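You operate a simulated robot arm through the tools that you are given. There is no shell and no other tool.

Carry out the task below with a simulated robot arm. There is one attempt and no reset: what you move stays moved.

TASK
Set the controls near the rear part of the bagging bench. At the end: the tally knob is turned to zero; the clip dial is turned to red; the tipping tray is set to tipped; the grey tag pack from the rear part of the bagging bench is on the brown small carton; whatever was shut is shut again. Leave all else as you found it, and nothing knocked over. The tipping tray goes to its stop.

It is judged by the outcome, as a careful person would: the job done as asked, and still so three seconds after it is handed in. It fails if anything else is knocked over, pushed out of place, dropped, spilled or broken.

THE ROBOT
A 7-joint arm with a two-finger parallel gripper, fixed in place. Base frame: the origin is at the foot of the arm, x ahead of it, y to its left, z up; the work surface is at about z = 0. Units: cm, degrees, N and s.
With the tool pointing down near the work surface it reaches from about 24 to 62 cm from the base axis. Its first joint turns from -66.0 to 66.0 degrees. Payload 2.6 kg.
Tool frame: the origin (TCP) lies between the finger pads and is the grasp point; the fingertips stand 3 cm ahead of it; z points along the fingers, y is the line along which they close. Largest opening 9.4 cm; finger width 2.8, thickness 1; the body of the gripper, 5 by 9.6 cm, starts 5.5 cm behind the TCP.
Orientation is that of the tool frame in the base frame, as a unit quaternion [x, y, z, w]. With the fingers straight down and closing along the base's y, the tool's x points along the base's -x, its y along +y and its z along -z.

THE INTERFACE
- The arm moves only by the tool apply_moves. Its arguments are lists of equal length, an entry for each row: "dp": the shift along the tool's x, y, z in mm, a list of three; "turn": the turn, a rotation vector about the tool's x, y, z in degrees, a list of three; "claw": the finger opening in mm, from 0 to 94. In form: {"dp": [[dx, dy, dz], ...], "turn": [[wx, wy, wz], ...], "claw": [claw, ...]}. A call has 1 to 20 rows; each row shifts and turns the commanded pose from where the row before left it, along the tool's axes as they then stand. Rows are played at 5 a second. More than 5 cm and 8.6 degrees between two rows, or a gripper value outside its range, and nothing of the call is played. A pose out of reach is approached as far as the arm can. The call stops where the force on the tool passes 40 N (or 10 N more than at its start, if that is more) or the arm is blocked; 0.2 s more then pass. The fingers move at their own pace (about 7.2 cm/s each) and stop on an object; they squeeze with about 30 N. The grip force told is the motor's: it shows also when the fingers shut on nothing. Time passes only in rows, and 0.2 s behind the last, so rows that do not move let the fingers close. It gives the time, the measured TCP pose, the force on the tool (base axes), the opening and the grip force at its end, in the units of the frame above (readings bear some noise), with the torque about the TCP (base axes, N m) and any sound that the robot's microphone picked up.
- Cameras (640 x 400 px; columns grow to the right, rows downward): "scene" is fixed at [4.67, 44.28, 56.38]; the picture's right is [-0.66, -0.75, 0.00], its down [-0.44, 0.39, -0.81] and it looks along [0.60, -0.53, -0.59] (base axes); focal length 284 px, centre (320, 200). "wrist" rides on the gripper at [7.6, 1.4, -10.2] in the tool frame; the picture's right is [-0.18, 0.98, 0.00], its down [-0.75, -0.14, -0.64] and it looks along [-0.63, -0.12, 0.77] (tool axes); focal length 243 px, centre (320, 200). There is no depth. A picture from a camera that has moved, and an enlarged one, comes with that camera's place and axes in the base frame and with its lens.
- camera(camera): a new picture of that camera. The clock stands still meanwhile.
- inspect(camera, box): a new picture of the part [left, top, right, bottom] of that camera's present view, enlarged. The clock stands still meanwhile.
- hand_in(): hands the job in; it is judged then, once.

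Nothing tells you positions but the pictures and the camera data. Unless the task says otherwise, let go and move clear before handing in.

The tools are called after "Emit:" as name(argument=value, ...) on one line, values as JSON. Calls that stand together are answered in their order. apply_moves: Moves the arm, as the interface text tells. Its arguments: {"type":"object","properties":{"dp":{"type":"array"},"turn":{"type":"array"},"claw":{"type":"array"}},"required":["dp","turn","claw"]} The other tools are called the same way: camera (camera) takes a picture; inspect (camera, box) takes an enlarged picture of a part of a camera's view; hand_in () hands the job in.

At the start:

```text
t: 0.0
eef_pos: [29.24, 17.07, 37.95]
orientation: [0.0, 1.0, 0.0, 0.0]
wrist_force: [0.0, -0.6, 0.4]
torque: [-0.01, -0.01, 0.0]
gripper_width: 9.4
finger_force: 0.1
```

scene: 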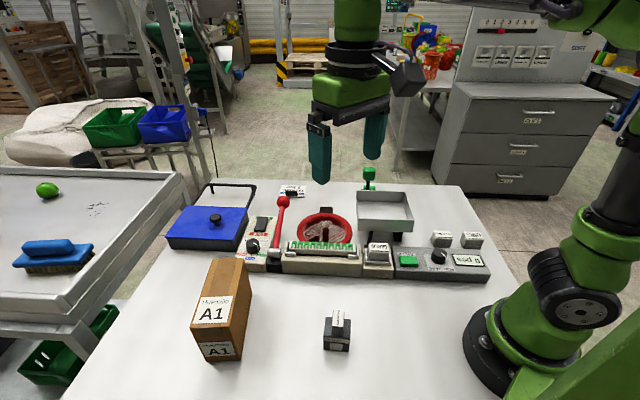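
wrist: 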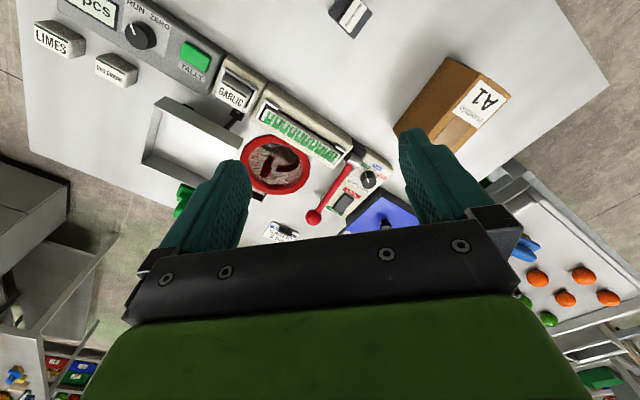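

I see a bench with a tally unit (knob, green button, display), a tipping tray, a red bin and lever, a clip dial, a blue lidded box and a brown carton. I'll look closer before moving anything.

Emit:
inspect(camera="scene", box=[160, 170, 340, 282])

Emit:
inspect(camera="scene", box=[330, 170, 510, 282])

Emit:
inspect(camera="scene", box=[180, 250, 380, 375])

Emit:
inspect(camera="wrist", box=[20, 0, 260, 150])

Emit:
inspect(camera="wrist", box=[220, 80, 460, 230])

```text
3.56 times, centred on (250, 226) of scene
camera zoom: at [4.67, 44.28, 56.38], right [-0.66, -0.75, 0.0], down [-0.44, 0.39, -0.81], along [0.6, -0.53, -0.59], focal length 1011 px, centre (569, 108)
```

zoom: 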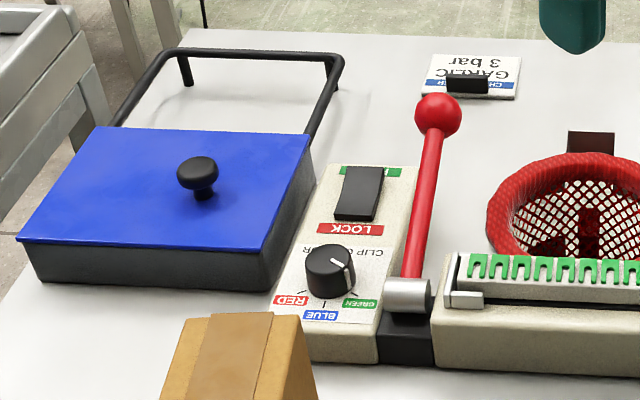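

```text
3.56 times, centred on (420, 226) of scene
camera zoom: at [4.67, 44.28, 56.38], right [-0.66, -0.75, 0.0], down [-0.44, 0.39, -0.81], along [0.6, -0.53, -0.59], focal length 1011 px, centre (-36, 108)
```

zoom: 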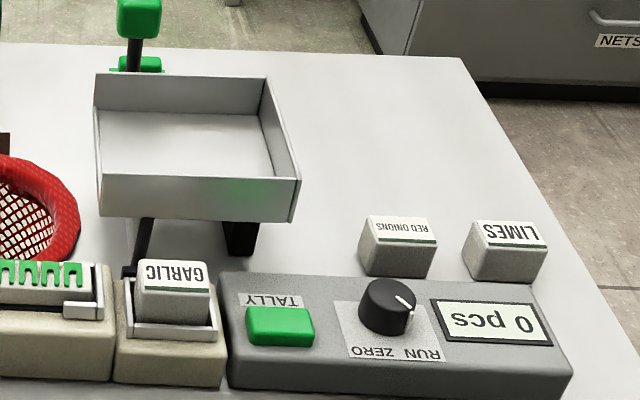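

```text
3.20 times, centred on (280, 312) of scene
camera zoom: at [4.67, 44.28, 56.38], right [-0.66, -0.75, 0.0], down [-0.44, 0.39, -0.81], along [0.6, -0.53, -0.59], focal length 910 px, centre (448, -160)
```

zoom: 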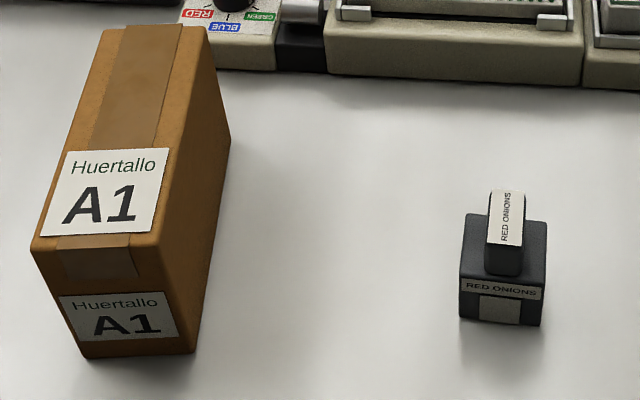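

```text
2.67 times, centred on (140, 75) of wrist
camera zoom: at [21.48, 18.57, 48.14], right [0.18, 0.98, 0.0], down [0.75, -0.14, 0.64], along [0.63, -0.12, -0.77], focal length 647 px, centre (800, 533)
```

zoom: 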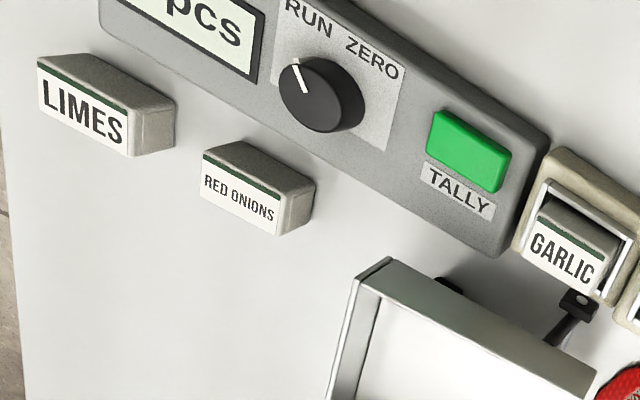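

```text
2.67 times, centred on (340, 155) of wrist
camera zoom: at [21.48, 18.57, 48.14], right [0.18, 0.98, 0.0], down [0.75, -0.14, 0.64], along [0.63, -0.12, -0.77], focal length 647 px, centre (267, 320)
```

zoom: 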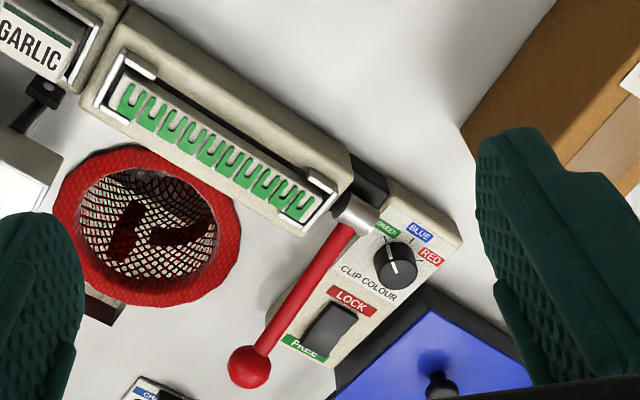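

The view zooms crisply, so I'll inspect smaller regions for details of the packs, tray lever, lock and the blue box.

Emit:
inspect(camera="wrist", box=[320, 140, 420, 203])

Emit:
inspect(camera="scene", box=[240, 195, 300, 275])

Emit:
inspect(camera="scene", box=[345, 160, 425, 210])

Emit:
inspect(camera="scene", box=[350, 225, 500, 285])

Emit:
inspect(camera="scene", box=[160, 180, 260, 255])

Emit:
inspect(camera="scene", box=[280, 195, 360, 285])

Emit:
inspect(camera="scene", box=[315, 300, 365, 360])

Emit:
inspect(camera="wrist", box=[120, 100, 260, 240])

```text
6.35 times, centred on (370, 172) of wrist
camera zoom: at [21.48, 18.57, 48.14], right [0.18, 0.98, 0.0], down [0.75, -0.14, 0.64], along [0.63, -0.12, -0.77], focal length 1540 px, centre (2, 381)
```

zoom: 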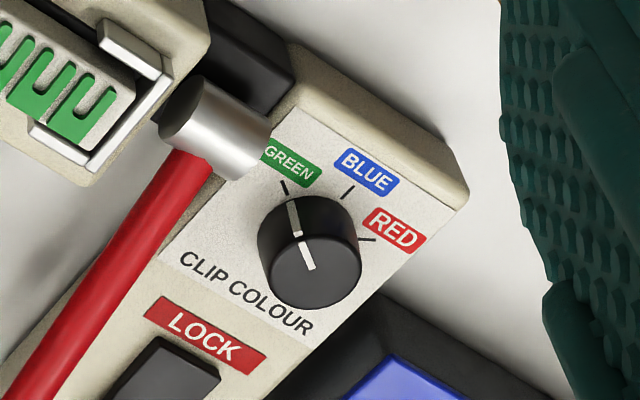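

```text
5.00 times, centred on (270, 235) of scene
camera zoom: at [4.67, 44.28, 56.38], right [-0.66, -0.75, 0.0], down [-0.44, 0.39, -0.81], along [0.6, -0.53, -0.59], focal length 1422 px, centre (570, 25)
```

zoom: 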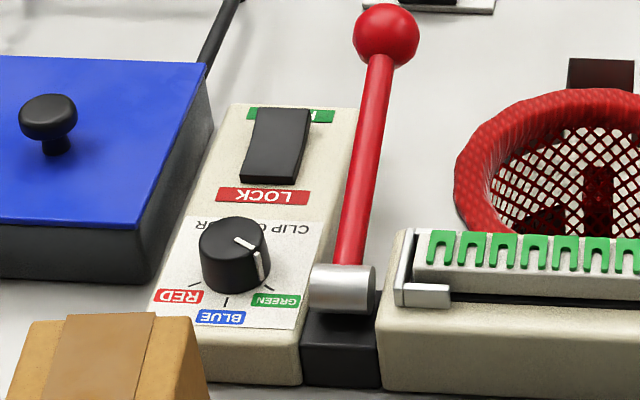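

```text
8.00 times, centred on (385, 185) of scene
camera zoom: at [4.67, 44.28, 56.38], right [-0.66, -0.75, 0.0], down [-0.44, 0.39, -0.81], along [0.6, -0.53, -0.59], focal length 2274 px, centre (-200, 320)
```

zoom: 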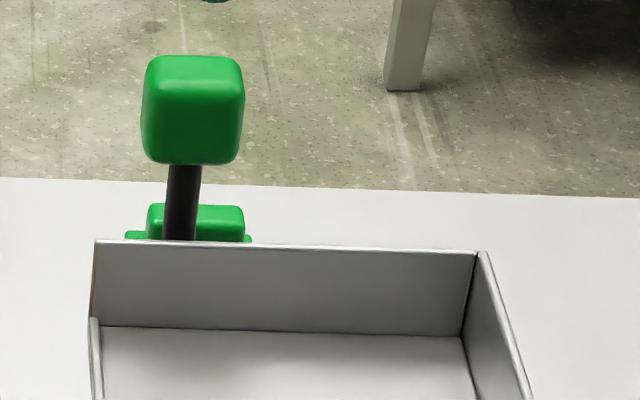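

```text
4.27 times, centred on (425, 255) of scene
camera zoom: at [4.67, 44.28, 56.38], right [-0.66, -0.75, 0.0], down [-0.44, 0.39, -0.81], along [0.6, -0.53, -0.59], focal length 1213 px, centre (-128, -35)
```

zoom: 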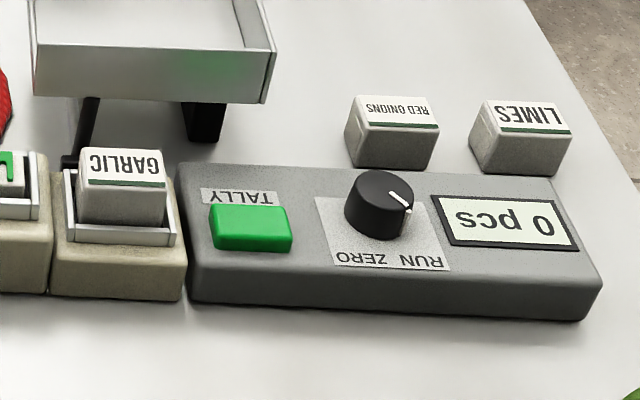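

```text
5.33 times, centred on (210, 218) of scene
camera zoom: at [4.67, 44.28, 56.38], right [-0.66, -0.75, 0.0], down [-0.44, 0.39, -0.81], along [0.6, -0.53, -0.59], focal length 1516 px, centre (907, 107)
```

zoom: 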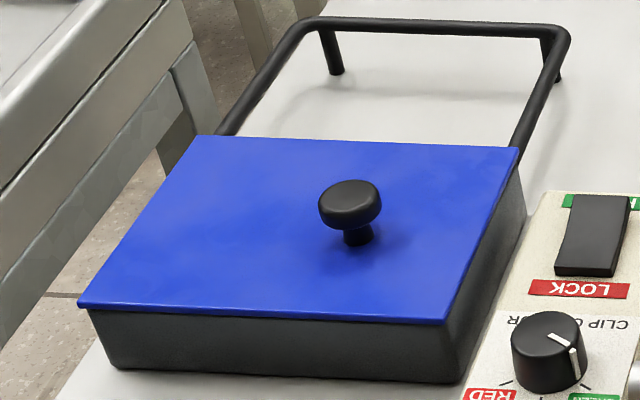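

```text
4.44 times, centred on (320, 240) of scene
camera zoom: at [4.67, 44.28, 56.38], right [-0.66, -0.75, 0.0], down [-0.44, 0.39, -0.81], along [0.6, -0.53, -0.59], focal length 1264 px, centre (320, 22)
```

zoom: 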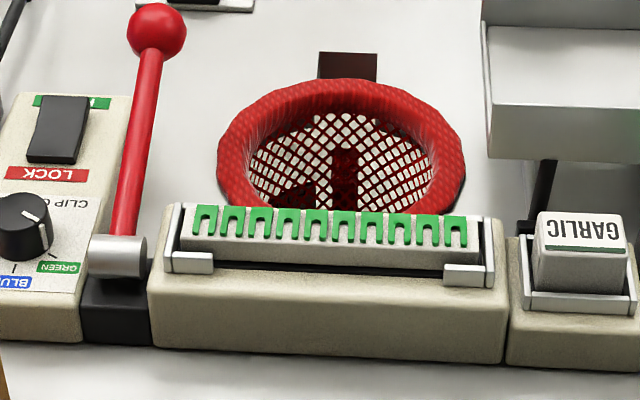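

```text
6.67 times, centred on (340, 330) of scene
camera zoom: at [4.67, 44.28, 56.38], right [-0.66, -0.75, 0.0], down [-0.44, 0.39, -0.81], along [0.6, -0.53, -0.59], focal length 1895 px, centre (187, -667)
```

zoom: 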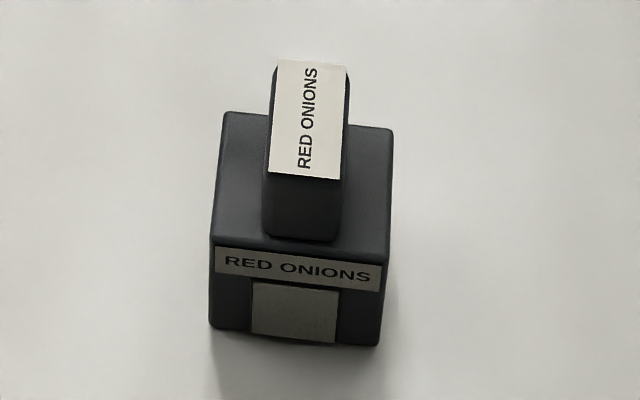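

```text
2.86 times, centred on (190, 170) of wrist
camera zoom: at [21.48, 18.57, 48.14], right [0.18, 0.98, 0.0], down [0.75, -0.14, 0.64], along [0.63, -0.12, -0.77], focal length 693 px, centre (691, 286)
```

zoom: 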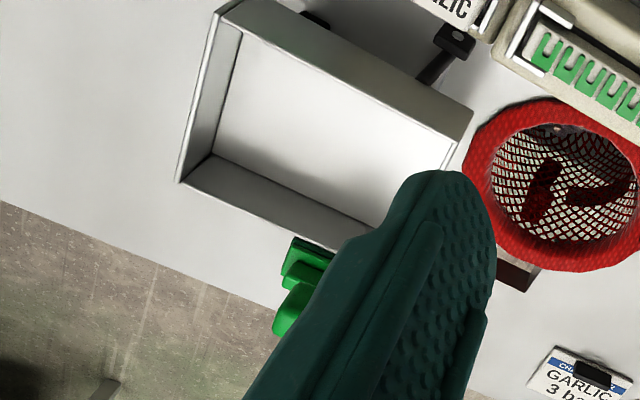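

I take the panel row to run along base direction (0.70, 0.71). The tally knob is near (21,-8), the clip dial near (54,23), the tray near (37,-6) and the dark grey pack near (24.5,22). I'll first move high over the tray to look at its mechanism.

Emit:
apply_moves(dp=[[-18, -45, 0], [-18, -45, 0], [-18, -45, 0], [-18, -45, 0], [-18, -45, 0], [-18, -45, 0], [0, 0, 0], [0, 0, 0], [0, 0, 0], [0, 0, 0], [0, 0, 0], [0, 0, 0], [0, 0, 0]], turn=[[0, 0, 0], [0, 0, 0], [0, 0, 0], [0, 0, 0], [0, 0, 0], [0, 0, 0], [0, 0, -7.5], [0, 0, -7.5], [0, 0, -7.5], [0, 0, -7.5], [0, 0, -7.5], [0, 0, -7.5], [0, 0, 0]], claw=[94, 94, 94, 94, 94, 94, 94, 94, 94, 94, 94, 94, 94])

Emit:
camera(camera="wrist")

Emit:
camera(camera="scene")

```text
t: 2.8
eef_pos: [39.98, -9.79, 37.94]
orientation: [-0.384, 0.923, 0.0, -0.001]
wrist_force: [-0.4, -0.1, 0.8]
torque: [-0.01, 0.01, 0.02]
gripper_width: 9.39
finger_force: 0.1
```

```text
taken
camera wrist: at [33.57, -14.22, 48.13], right [-0.57, 0.82, 0.0], down [0.63, 0.43, 0.64], along [0.53, 0.36, -0.77], focal length 243 px, centre (320, 200)
```

wrist: 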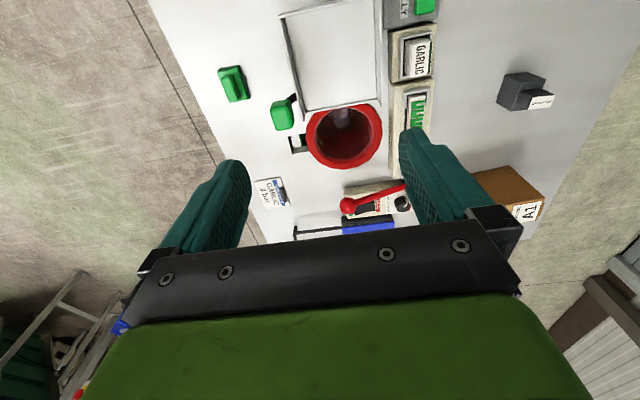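

```text
taken
```

scene: 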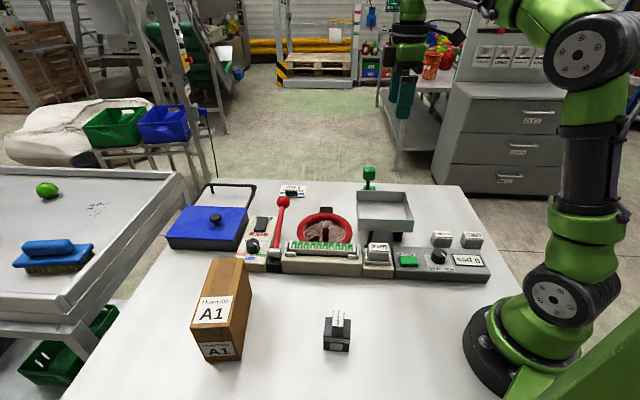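

Emit:
inspect(camera="wrist", box=[200, 0, 456, 160])

Emit:
inspect(camera="wrist", box=[240, 80, 352, 150])

Emit:
inspect(camera="wrist", box=[250, 165, 420, 245])

Emit:
inspect(camera="wrist", box=[480, 50, 576, 110])

Emit:
inspect(camera="scene", box=[340, 150, 436, 270])

```text
2.50 times, centred on (328, 80) of wrist
camera zoom: at [33.57, -14.22, 48.13], right [-0.57, 0.82, 0.0], down [0.63, 0.43, 0.64], along [0.53, 0.36, -0.77], focal length 606 px, centre (300, 500)
```

zoom: 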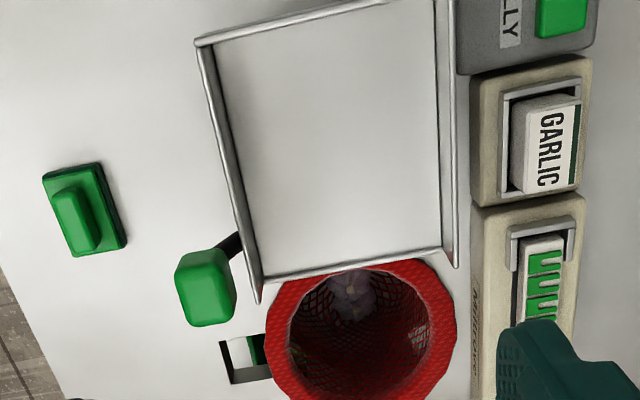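

```text
5.71 times, centred on (296, 115) of wrist
camera zoom: at [33.57, -14.22, 48.13], right [-0.57, 0.82, 0.0], down [0.63, 0.43, 0.64], along [0.53, 0.36, -0.77], focal length 1386 px, centre (457, 686)
```

zoom: 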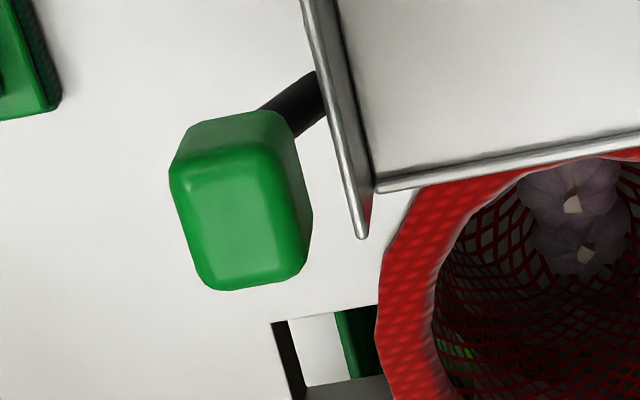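

```text
3.76 times, centred on (335, 205) of wrist
camera zoom: at [33.57, -14.22, 48.13], right [-0.57, 0.82, 0.0], down [0.63, 0.43, 0.64], along [0.53, 0.36, -0.77], focal length 913 px, centre (264, 181)
```

zoom: 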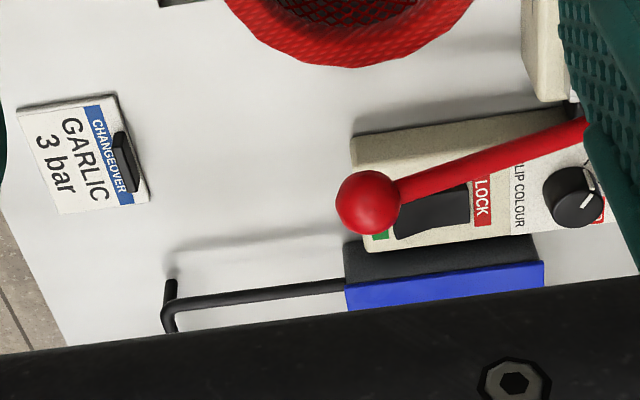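

```text
6.67 times, centred on (528, 80) of wrist
camera zoom: at [33.57, -14.22, 48.13], right [-0.57, 0.82, 0.0], down [0.63, 0.43, 0.64], along [0.53, 0.36, -0.77], focal length 1618 px, centre (-1067, 1000)
```

zoom: 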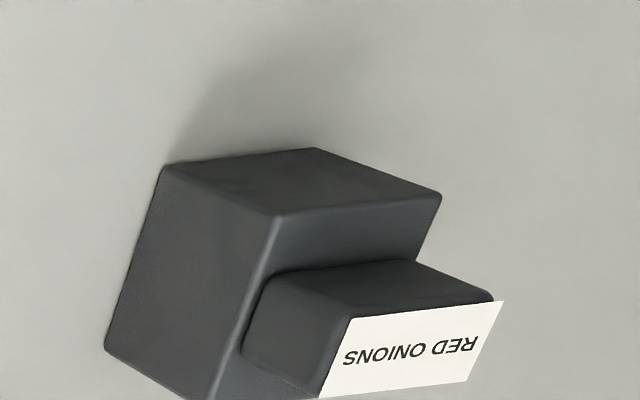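

```text
3.33 times, centred on (388, 210) of scene
camera zoom: at [4.67, 44.28, 56.38], right [-0.66, -0.75, 0.0], down [-0.44, 0.39, -0.81], along [0.6, -0.53, -0.59], focal length 948 px, centre (93, 167)
```

zoom: 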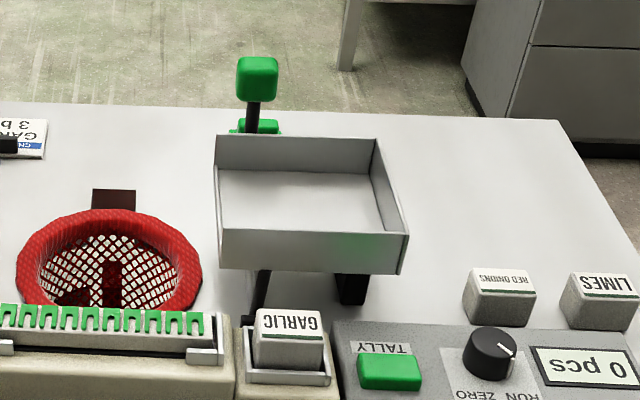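

The tray is open toward the red net, with a green lever handle on its far side. I'll swing the camera round to the operator side to see how the lever is hinged.

Emit:
apply_moves(dp=[[0, 0, 0], [0, 0, 0], [0, 0, 0], [0, 0, 0], [0, 0, 0], [0, 0, 0], [0, 0, 0], [0, 0, 0], [0, 0, 0], [0, 0, 0], [0, 0, 0], [0, 0, 0], [40, 0, 20], [40, 0, 20], [40, 0, 20], [0, 0, 0]], turn=[[0, 0, -7.5], [0, 0, -7.5], [0, 0, -7.5], [0, 0, -7.5], [0, 0, -7.5], [0, 0, -7.5], [0, 0, -7.5], [0, 0, -7.5], [0, 0, -7.5], [0, 0, -7.5], [0, 0, -7.5], [0, 0, -7.5], [0, 0, 0], [0, 0, 0], [0, 0, 0], [0, 0, 0]], claw=[94, 94, 94, 94, 94, 94, 94, 94, 94, 94, 94, 94, 94, 94, 94, 94])

Emit:
camera(camera="wrist")

```text
t: 6.2
eef_pos: [41.98, -12.14, 36.58]
orientation: [0.91, -0.414, 0.002, -0.001]
wrist_force: [0.1, 0.0, 0.0]
torque: [0.03, -0.03, -0.04]
gripper_width: 9.41
finger_force: 0.1
out of reach, approached as far as the arm can: row 12, 13, 14, 15
```

```text
taken
camera wrist: at [45.83, -18.87, 46.7], right [-0.86, -0.51, -0.01], down [-0.39, 0.66, 0.64], along [-0.32, 0.55, -0.77], focal length 243 px, centre (320, 200)
```

wrist: 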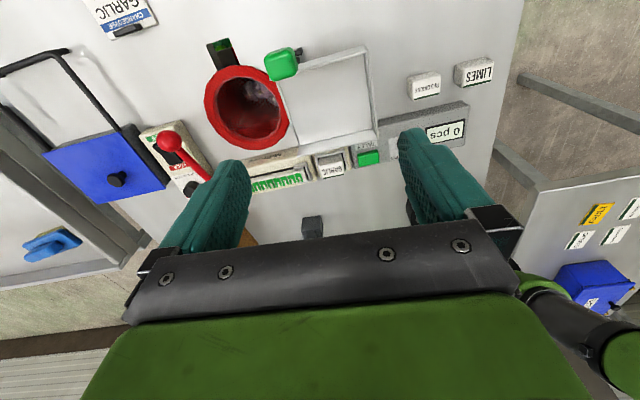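

Emit:
inspect(camera="wrist", box=[190, 20, 400, 190])

Emit:
inspect(camera="wrist", box=[240, 35, 336, 95])

Emit:
inspect(camera="wrist", box=[370, 60, 498, 140])

Emit:
inspect(camera="wrist", box=[40, 80, 232, 200])

```text
2.35 times, centred on (295, 105) of wrist
camera zoom: at [45.83, -18.87, 46.7], right [-0.86, -0.51, -0.01], down [-0.39, 0.66, 0.64], along [-0.32, 0.55, -0.77], focal length 571 px, centre (379, 424)
```

zoom: 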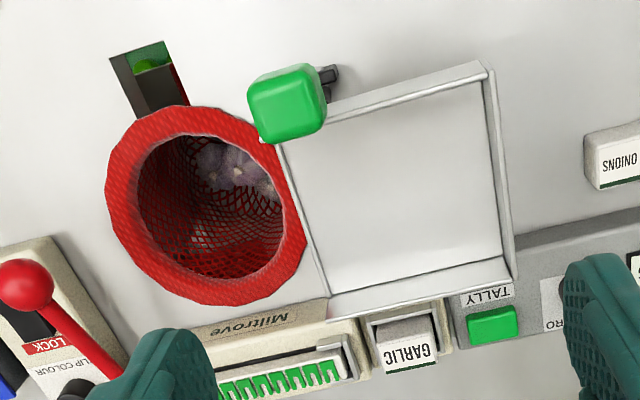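

```text
6.67 times, centred on (288, 65) of wrist
camera zoom: at [45.83, -18.87, 46.7], right [-0.86, -0.51, -0.01], down [-0.39, 0.66, 0.64], along [-0.32, 0.55, -0.77], focal length 1618 px, centre (533, 1100)
```

zoom: 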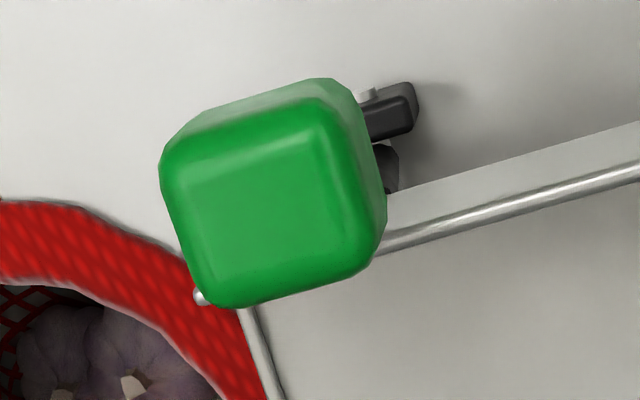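

```text
5.00 times, centred on (434, 100) of wrist
camera zoom: at [45.83, -18.87, 46.7], right [-0.86, -0.51, -0.01], down [-0.39, 0.66, 0.64], along [-0.32, 0.55, -0.77], focal length 1213 px, centre (-250, 700)
```

zoom: 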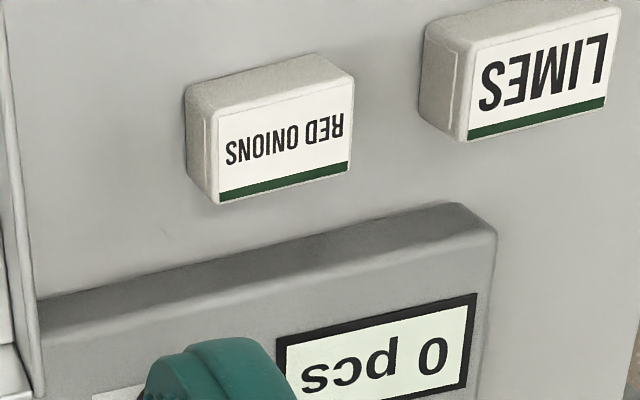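

```text
3.33 times, centred on (136, 140) of wrist
camera zoom: at [45.83, -18.87, 46.7], right [-0.86, -0.51, -0.01], down [-0.39, 0.66, 0.64], along [-0.32, 0.55, -0.77], focal length 809 px, centre (933, 400)
```

zoom: 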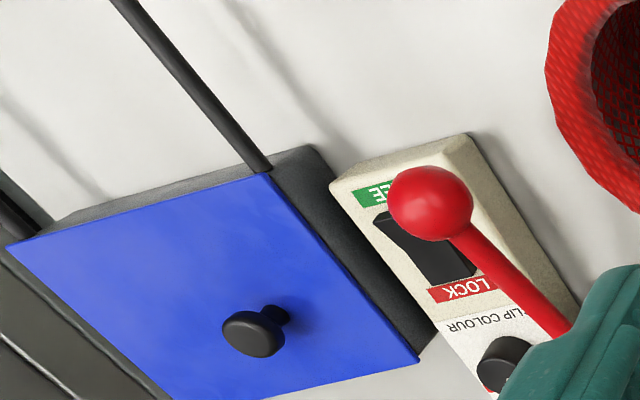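

The lever is a green block on a black stalk beside the tray. I'll rotate back and take a low side view to understand its pivot.

Emit:
apply_moves(dp=[[0, 0, 0], [0, 0, 0], [0, 0, 0], [0, 0, 0], [0, 0, 0], [0, 0, 0], [0, 0, 0], [0, 0, 0], [0, 0, 0], [0, 0, 0], [0, 0, 0]], turn=[[0, 0, 7.5], [0, 0, 7.5], [0, 0, 7.5], [0, 0, 7.5], [0, 0, 7.5], [0, 0, 7.5], [0, 0, 7.5], [0, 0, 7.5], [0, 0, 7.5], [0, 0, 7.5], [0, 0, 7.5]], claw=[94, 94, 94, 94, 94, 94, 94, 94, 94, 94, 94])

```text
t: 8.6
eef_pos: [42.11, -12.23, 36.58]
orientation: [-0.412, 0.911, 0.0, 0.0]
wrist_force: [0.0, -0.1, 0.0]
torque: [-0.03, 0.03, 0.01]
gripper_width: 9.4
finger_force: 0.0
```

Emit:
apply_moves(dp=[[35, -6.5, 0], [35, -6.5, 0], [35, -6.5, 0], [35, -6.5, 0], [0, 0, 0], [0, 0, 0], [0, 0, 0], [0, 0, 0], [0, 0, 0], [27, 0, 37.5], [27, 0, 37.5], [27, 0, 37.5], [0, 0, 0]], turn=[[0, 0, 0], [0, 0, 0], [0, 0, 0], [0, 0, 0], [0, -7.2, 0], [0, -7.2, 0], [0, -7.2, 0], [0, -7.2, 0], [0, -7.2, 0], [0, 0, 0], [0, 0, 0], [0, 0, 0], [0, 0, 0]], claw=[94, 94, 94, 94, 94, 94, 94, 94, 94, 94, 94, 94, 94])

Emit:
camera(camera="wrist")

```text
t: 11.4
eef_pos: [34.56, -24.55, 22.79]
orientation: [-0.392, 0.867, 0.127, 0.282]
wrist_force: [-0.8, -0.2, 0.4]
torque: [-0.02, -0.02, 0.0]
gripper_width: 9.39
finger_force: 0.0
```

```text
taken
camera wrist: at [25.43, -32.68, 26.52], right [-0.64, 0.76, 0.11], down [0.26, 0.08, 0.96], along [0.72, 0.65, -0.25], focal length 243 px, centre (320, 200)
```

wrist: 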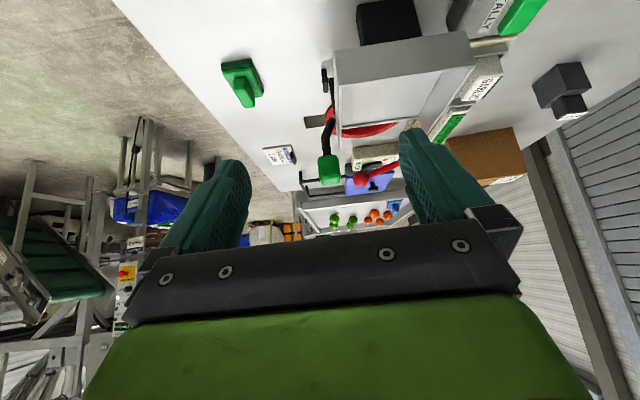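

Emit:
inspect(camera="wrist", box=[210, 0, 530, 200])

Emit:
inspect(camera="wrist", box=[295, 60, 391, 190])

Emit:
inspect(camera="wrist", box=[210, 50, 274, 114])

```text
2.00 times, centred on (370, 100) of wrist
camera zoom: at [25.43, -32.68, 26.52], right [-0.64, 0.76, 0.11], down [0.26, 0.08, 0.96], along [0.72, 0.65, -0.25], focal length 485 px, centre (220, 400)
```

zoom: 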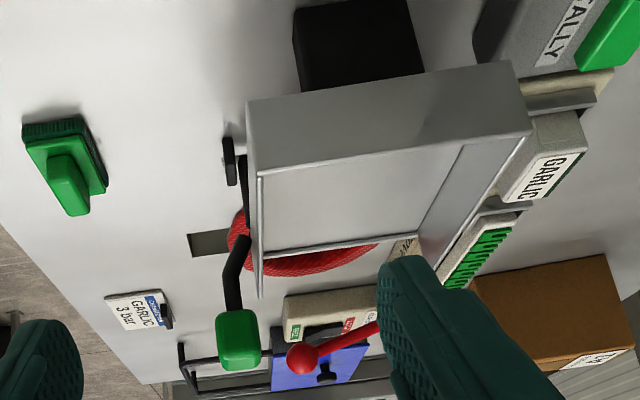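

```text
3.08 times, centred on (343, 125) of wrist
camera zoom: at [25.43, -32.68, 26.52], right [-0.64, 0.76, 0.11], down [0.26, 0.08, 0.96], along [0.72, 0.65, -0.25], focal length 746 px, centre (249, 431)
```

zoom: 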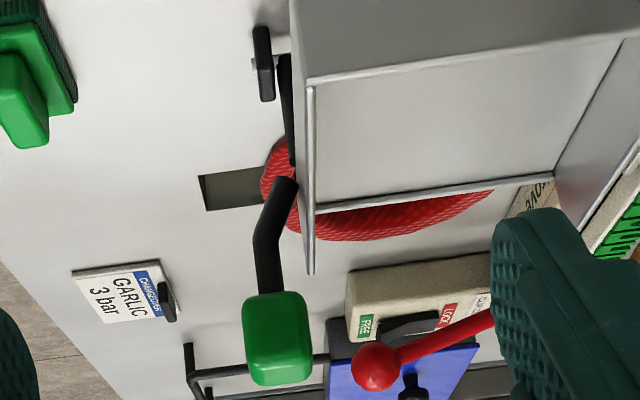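

```text
6.25 times, centred on (242, 82) of wrist
camera zoom: at [25.43, -32.68, 26.52], right [-0.64, 0.76, 0.11], down [0.26, 0.08, 0.96], along [0.72, 0.65, -0.25], focal length 1516 px, centre (808, 938)
```

zoom: 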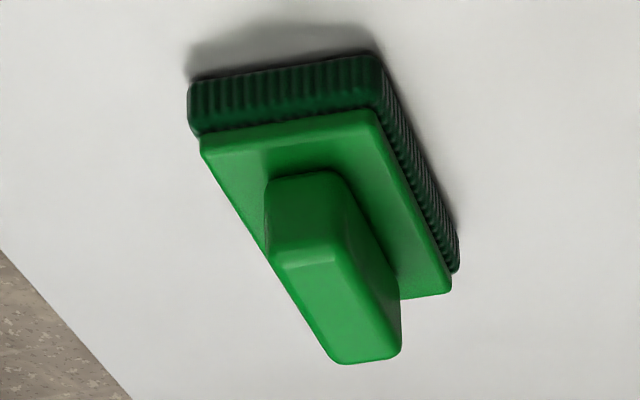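

The tray pivots on legs near its net side, and the green handle on its axle swings toward the net to tip it. The other green thing is just a brush. Now I'll look closely at the clip panel to see whether its LOCK/FREE rocker is set to lock.

Emit:
apply_moves(dp=[[-27, 0, -37.5], [-27, 0, -37.5], [0, 0, 0], [0, 0, 0], [0, 0, 0], [0, 0, 0], [0, 0, 0], [0, 0, -20], [0, 0, -20], [0, 0, 0], [0, 0, 0], [0, 0, 0], [0, 0, 0], [0, 0, 0], [0, 0, 0]], turn=[[0, 0, 0], [0, 0, 0], [0, 7.2, 0], [0, 7.2, 0], [0, 7.2, 0], [0, 7.2, 0], [0, 7.2, 0], [0, 0, 0], [0, 0, 0], [0, 0, 8.1], [0, 0, 8.1], [0, 0, 8.1], [0, 0, 8.1], [0, 0, 8.1], [0, 0, 8.1]], claw=[94, 94, 94, 94, 94, 94, 94, 94, 94, 94, 94, 94, 94, 94, 94])

Emit:
apply_moves(dp=[[-15, 43, 0], [-15, 43, 0], [-15, 43, 0], [-15, 43, 0], [-15, 43, 0], [-15, 43, 0], [-15, 43, 0], [-15, 43, 0], [-15, 43, 0], [-15, 43, 0], [0, 0, 33], [0, 0, 33], [0, 0, 33], [0, 0, 0]], turn=[[0, 0, 0], [0, 0, 0], [0, 0, 0], [0, 0, 0], [0, 0, 0], [0, 0, 0], [0, 0, 0], [0, 0, 0], [0, 0, 0], [0, 0, 0], [0, 0, 0], [0, 0, 0], [0, 0, 0], [0, 0, 0]], claw=[94, 94, 94, 94, 94, 94, 94, 94, 94, 94, 94, 94, 94, 94])

Emit:
camera(camera="wrist")

```text
t: 14.6
eef_pos: [34.8, -24.55, 35.8]
orientation: [0.0, 1.0, 0.0, 0.0]
wrist_force: [0.4, 0.2, -0.3]
torque: [-0.01, -0.01, 0.03]
gripper_width: 9.38
finger_force: 0.0
```

```text
t: 17.6
eef_pos: [49.16, 17.29, 26.01]
orientation: [-0.002, 1.0, 0.0, 0.0]
wrist_force: [-0.2, -0.2, -0.3]
torque: [-0.02, -0.02, 0.02]
gripper_width: 9.38
finger_force: 0.0
out of reach, approached as far as the arm can: row 10
```

```text
taken
camera wrist: at [41.43, 18.65, 36.09], right [0.18, 0.98, 0.0], down [0.75, -0.14, 0.64], along [0.63, -0.12, -0.77], focal length 243 px, centre (320, 200)
```

wrist: 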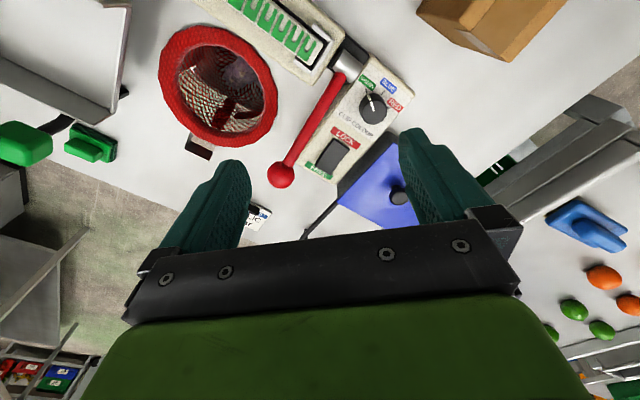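

Emit:
inspect(camera="wrist", box=[300, 60, 428, 140])

Emit:
inspect(camera="wrist", box=[300, 110, 380, 190])

Emit:
inspect(camera="scene", box=[236, 210, 284, 240])

```text
5.00 times, centred on (364, 100) of wrist
camera zoom: at [41.43, 18.65, 36.09], right [0.18, 0.98, 0.0], down [0.75, -0.14, 0.64], along [0.63, -0.12, -0.77], focal length 1213 px, centre (100, 700)
```

zoom: 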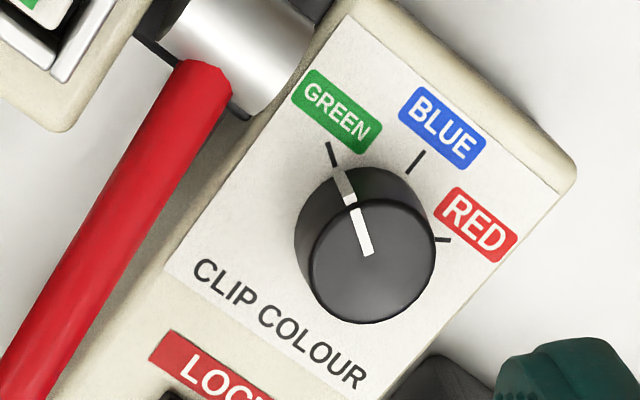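

```text
5.00 times, centred on (340, 150) of wrist
camera zoom: at [41.43, 18.65, 36.09], right [0.18, 0.98, 0.0], down [0.75, -0.14, 0.64], along [0.63, -0.12, -0.77], focal length 1213 px, centre (220, 450)
```

zoom: 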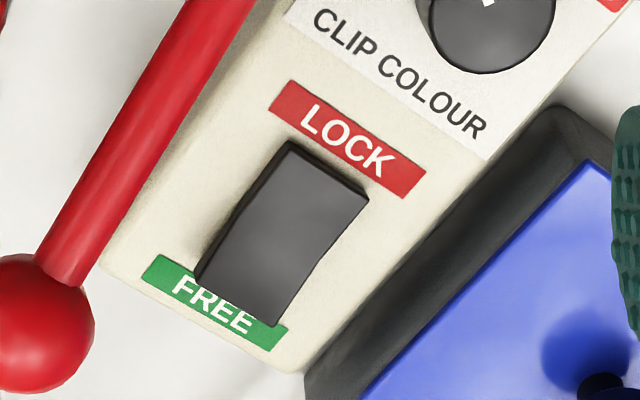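

```text
13.33 times, centred on (260, 225) of scene
camera zoom: at [4.67, 44.28, 56.38], right [-0.66, -0.75, 0.0], down [-0.44, 0.39, -0.81], along [0.6, -0.53, -0.59], focal length 3791 px, centre (1120, -133)
```

zoom: 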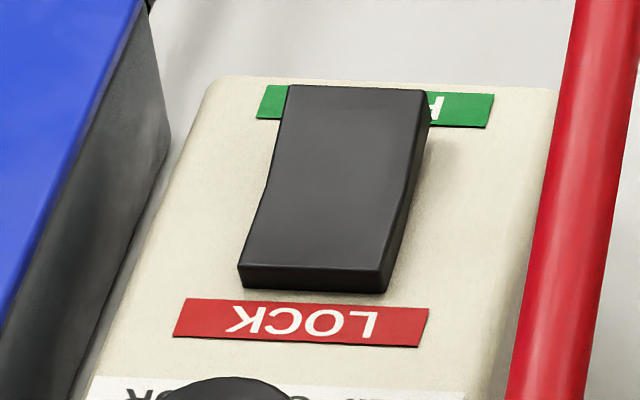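

The rocker's FREE end stands proud, so LOCK is pressed and the clip dial is locked. I'll press FREE at about (60.7,16), turn the dial from GREEN to RED (about 117° clockwise from above), then re-lock. First I'll bring closed fingers above the FREE end.

Emit:
apply_moves(dp=[[0, 0, 0], [0, 0, 0], [0, 0, 0], [0, 0, 0], [0, 0, 0], [-18, -14.8, 33.65], [-18, -14.8, 33.65], [-18, -14.8, 33.65], [-18, -14.8, 33.65], [0, 0, 0]], turn=[[0, 0, -8.33], [0, 0, -8.33], [0, 0, -8.34], [0, -5, 0], [0, -5, 0], [0, 0, 0], [0, 0, 0], [0, 0, 0], [0, 0, 0], [0, 0, 0]], claw=[0, 0, 0, 0, 0, 0, 0, 0, 0, 0])

Emit:
camera(camera="wrist")

Emit:
inspect(camera="scene", box=[200, 130, 328, 280])

```text
t: 19.8
eef_pos: [60.36, 16.11, 13.69]
orientation: [-0.217, 0.972, 0.02, 0.085]
wrist_force: [0.0, 0.1, -0.2]
torque: [-0.02, 0.02, -0.02]
gripper_width: 0.0
finger_force: 30.1
```

```text
taken
camera wrist: at [51.27, 13.45, 22.56], right [-0.25, 0.97, 0.03], down [0.63, 0.14, 0.76], along [0.73, 0.21, -0.65], focal length 243 px, centre (320, 200)
```

wrist: 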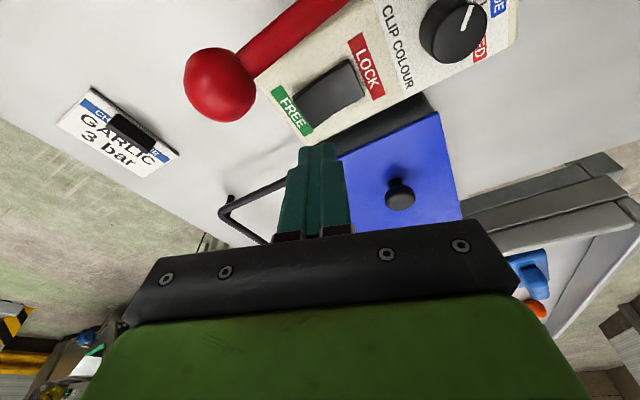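

```text
2.67 times, centred on (264, 205) of scene
camera zoom: at [4.68, 44.28, 56.38], right [-0.66, -0.75, 0.0], down [-0.44, 0.39, -0.81], along [0.6, -0.53, -0.59], focal length 758 px, centre (469, 187)
```

zoom: 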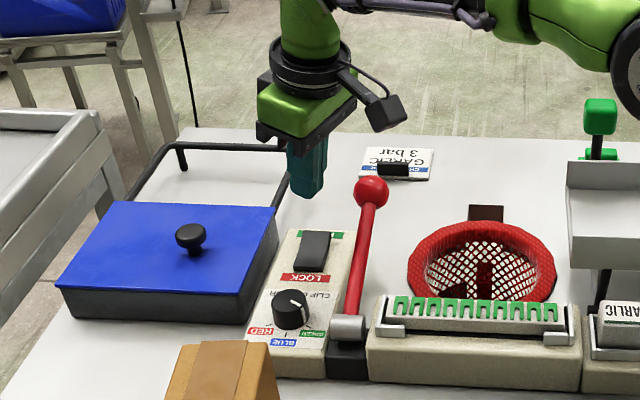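

Emit:
inspect(camera="wrist", box=[260, 40, 400, 150])

```text
3.64 times, centred on (330, 95) of wrist
camera zoom: at [51.27, 13.45, 22.56], right [-0.25, 0.97, 0.03], down [0.63, 0.14, 0.76], along [0.73, 0.21, -0.65], focal length 882 px, centre (284, 582)
```

zoom: 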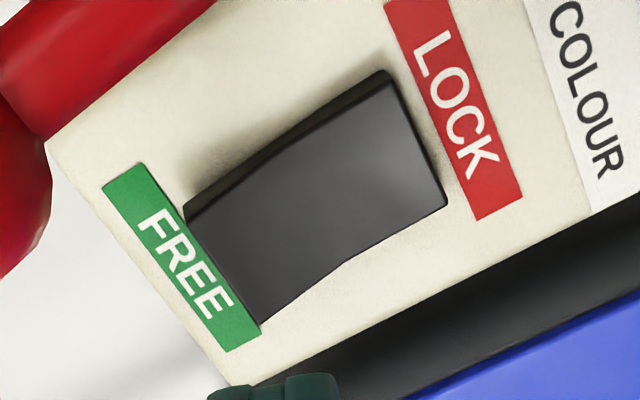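

Emit:
apply_moves(dp=[[6.2, -3.1, 23], [6.3, -3.1, 23], [0, 0, 0]], turn=[[0, 0, 0], [0, 0, 0], [0, 0, 0]], claw=[0, 0, 0])

Emit:
inspect(camera="wrist", box=[220, 40, 420, 240])

Emit:
inspect(camera="scene", box=[228, 180, 308, 250])

```text
t: 20.6
eef_pos: [60.07, 15.45, 9.15]
orientation: [-0.218, 0.972, 0.019, 0.085]
wrist_force: [-0.2, -0.3, 0.6]
torque: [0.03, 0.03, 0.06]
gripper_width: 0.01
finger_force: 30.0
```

```text
2.00 times, centred on (320, 140) of wrist
camera zoom: at [51.09, 12.76, 17.81], right [-0.25, 0.97, 0.03], down [0.63, 0.14, 0.76], along [0.73, 0.21, -0.65], focal length 485 px, centre (320, 320)
```

zoom: 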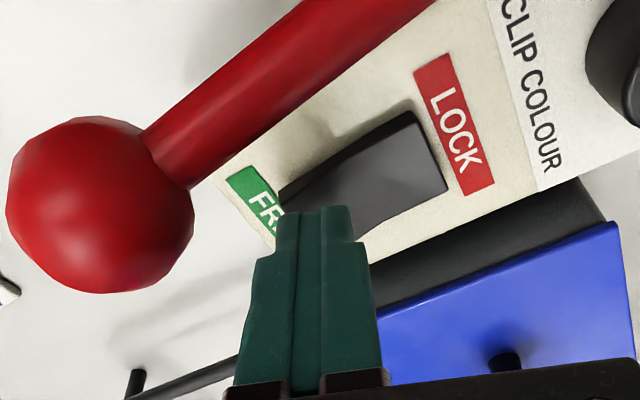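

```text
5.71 times, centred on (268, 215) of scene
camera zoom: at [4.67, 44.28, 56.38], right [-0.66, -0.75, 0.0], down [-0.44, 0.39, -0.81], along [0.6, -0.53, -0.59], focal length 1625 px, centre (617, 114)
```

zoom: 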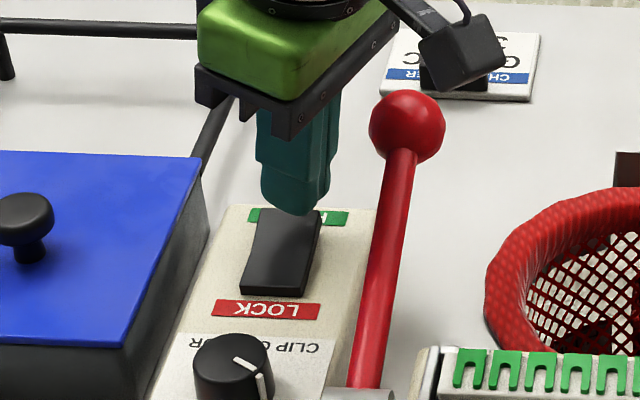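

The fingertip is just above the FREE end. I'll press down in small steps.

Emit:
apply_moves(dp=[[0.5, 0, 3], [0.5, 0, 3], [0.5, 0, 3], [0.5, 0, 3]], turn=[[0, 0, 0], [0, 0, 0], [0, 0, 0], [0, 0, 0]], claw=[0, 0, 0, 0])

```text
t: 21.6
eef_pos: [60.2, 15.15, 8.05]
orientation: [-0.217, 0.972, 0.019, 0.085]
wrist_force: [-0.3, -1.0, 0.5]
torque: [0.01, -0.01, 0.01]
gripper_width: 0.0
finger_force: 30.3
```

Emit:
apply_moves(dp=[[0.5, 0, 3], [0.5, 0, 3], [0, 0, 0]], turn=[[0, 0, 0], [0, 0, 0], [0, 0, 0]], claw=[0, 0, 0])

Emit:
inspect(camera="scene", box=[228, 180, 308, 250])

```text
t: 22.4
eef_pos: [60.32, 15.26, 7.71]
orientation: [-0.216, 0.972, 0.017, 0.088]
wrist_force: [-5.9, -9.3, 21.7]
torque: [-0.19, 0.39, 0.17]
gripper_width: 0.0
finger_force: 29.9
```

```text
5.71 times, centred on (268, 215) of scene
camera zoom: at [4.66, 44.27, 56.39], right [-0.66, -0.75, 0.0], down [-0.44, 0.39, -0.81], along [0.61, -0.53, -0.59], focal length 1625 px, centre (617, 114)
```

zoom: 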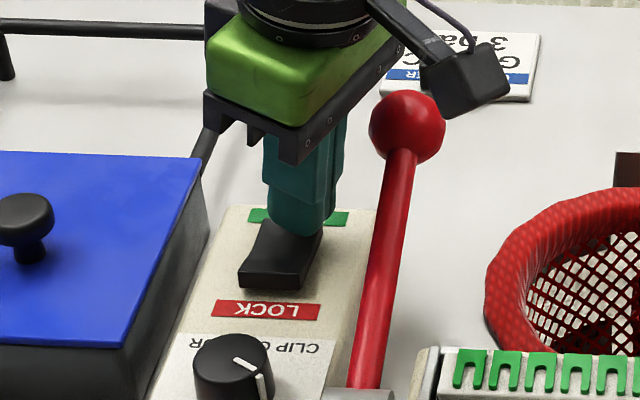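

Emit:
apply_moves(dp=[[-4, 0, -20], [-4, 0, -20], [0, 0, -10], [0, 0, 0]], turn=[[0, 0, 0], [0, 0, 0], [0, 0, 0], [0, 0, 0]], claw=[0, 0, 0, 0])

Emit:
inspect(camera="scene", box=[236, 210, 284, 240])

Emit:
inspect(camera="wrist", box=[240, 20, 440, 145])

```text
t: 23.4
eef_pos: [60.29, 15.3, 12.5]
orientation: [-0.218, 0.972, 0.019, 0.085]
wrist_force: [0.1, 0.0, 0.2]
torque: [-0.03, -0.02, 0.01]
gripper_width: 0.0
finger_force: 30.1
```

```text
13.33 times, centred on (260, 225) of scene
camera zoom: at [4.67, 44.28, 56.38], right [-0.66, -0.75, 0.0], down [-0.44, 0.39, -0.81], along [0.6, -0.53, -0.59], focal length 3791 px, centre (1120, -133)
```

zoom: 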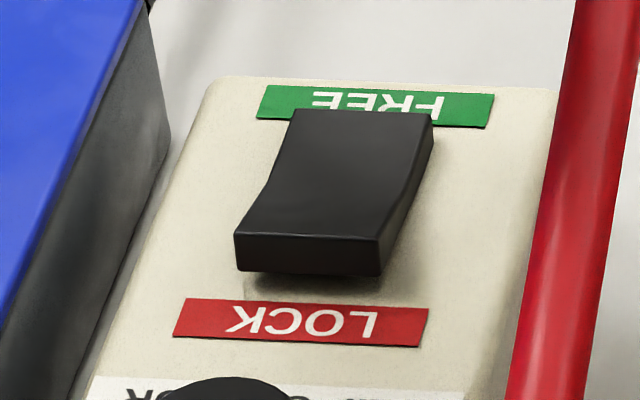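

```text
3.20 times, centred on (340, 82) of wrist
camera zoom: at [51.15, 12.54, 21.09], right [-0.25, 0.97, 0.03], down [0.63, 0.14, 0.76], along [0.73, 0.21, -0.65], focal length 776 px, centre (256, 576)
```

zoom: 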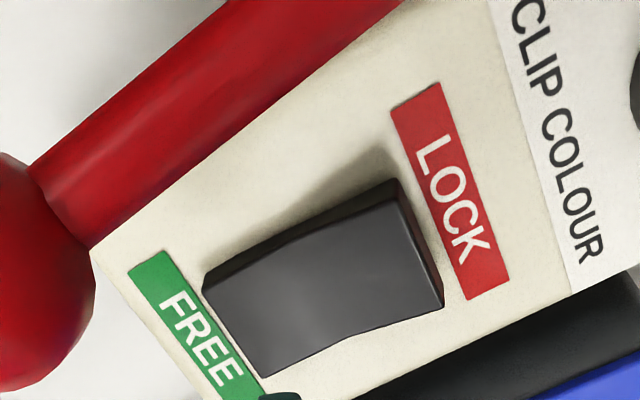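

The rocker is now on FREE. Next I go above the clip dial at about (53.4,23.25) with the wrist wound so it can turn 120° clockwise.

Emit:
apply_moves(dp=[[0, 0, -20], [0, 0, 0], [9.6, 33.7, -5], [9.6, 33.7, -5], [9.7, 33.8, -5], [0, 0, 0], [0, 0, 0], [0, 0, 0], [0, 0, 0], [0, 0, 0], [0, 0, 0], [0, 0, 0], [0, 0, 0], [0, 0, 0], [0, 0, 0], [0, 0, 0], [0, 0, 0], [0, 0, 0], [0, 0, 0]], turn=[[0, 5, 0], [0, 5, 0], [0, 0, 0], [0, 0, 0], [0, 0, 0], [0, 0, -8.1], [0, 0, -8.1], [0, 0, -8.1], [0, 0, -8.1], [0, 0, -8.1], [0, 0, -8.1], [0, 0, -8.1], [0, 0, -8.1], [0, 0, -8.1], [0, 0, -8.1], [0, 0, -8.1], [0, 0, -8.1], [0, 0, -7.8], [0, 0, 0]], claw=[0, 0, 0, 0, 0, 50, 50, 50, 50, 50, 50, 50, 50, 50, 50, 50, 50, 50, 50])

Emit:
camera(camera="wrist")

Emit:
inspect(camera="scene", box=[200, 150, 328, 280])

```text
t: 27.4
eef_pos: [52.02, 23.37, 15.83]
orientation: [0.907, -0.42, 0.0, 0.0]
wrist_force: [0.0, 0.5, 0.4]
torque: [-0.01, 0.02, -0.03]
gripper_width: 5.0
finger_force: 0.1
out of reach, approached as far as the arm can: row 2
```

```text
taken
camera wrist: at [55.81, 16.7, 25.96], right [-0.87, -0.5, 0.0], down [-0.38, 0.67, 0.64], along [-0.32, 0.56, -0.77], focal length 243 px, centre (320, 200)
```

wrist: 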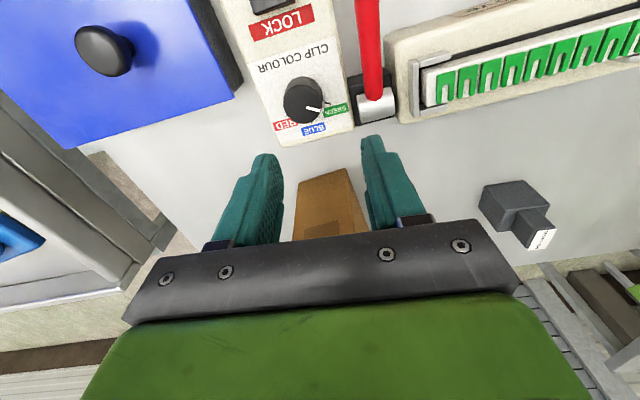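

```text
3.08 times, centred on (264, 215) of scene
camera zoom: at [4.67, 44.28, 56.38], right [-0.66, -0.75, 0.0], down [-0.44, 0.39, -0.81], along [0.6, -0.53, -0.59], focal length 875 px, centre (492, 154)
```

zoom: 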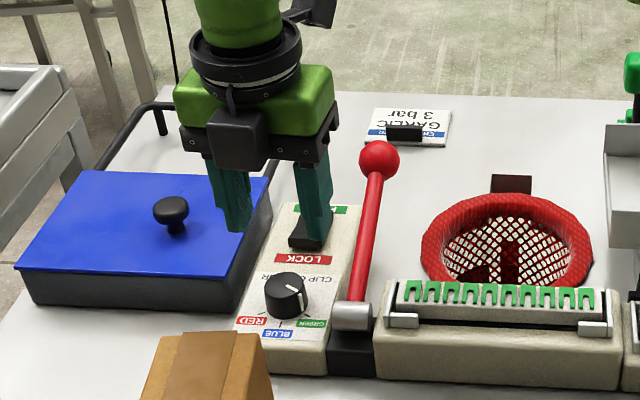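

Emit:
inspect(camera="wrist", box=[240, 60, 368, 140])

```text
5.00 times, centred on (304, 100) of wrist
camera zoom: at [55.81, 16.7, 25.96], right [-0.87, -0.5, 0.0], down [-0.38, 0.67, 0.64], along [-0.32, 0.56, -0.77], focal length 1213 px, centre (400, 700)
```

zoom: 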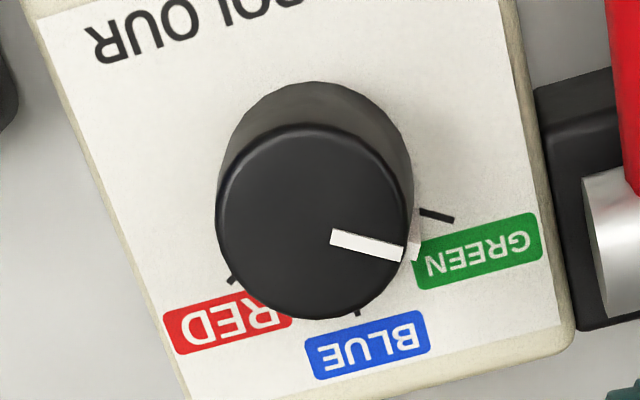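

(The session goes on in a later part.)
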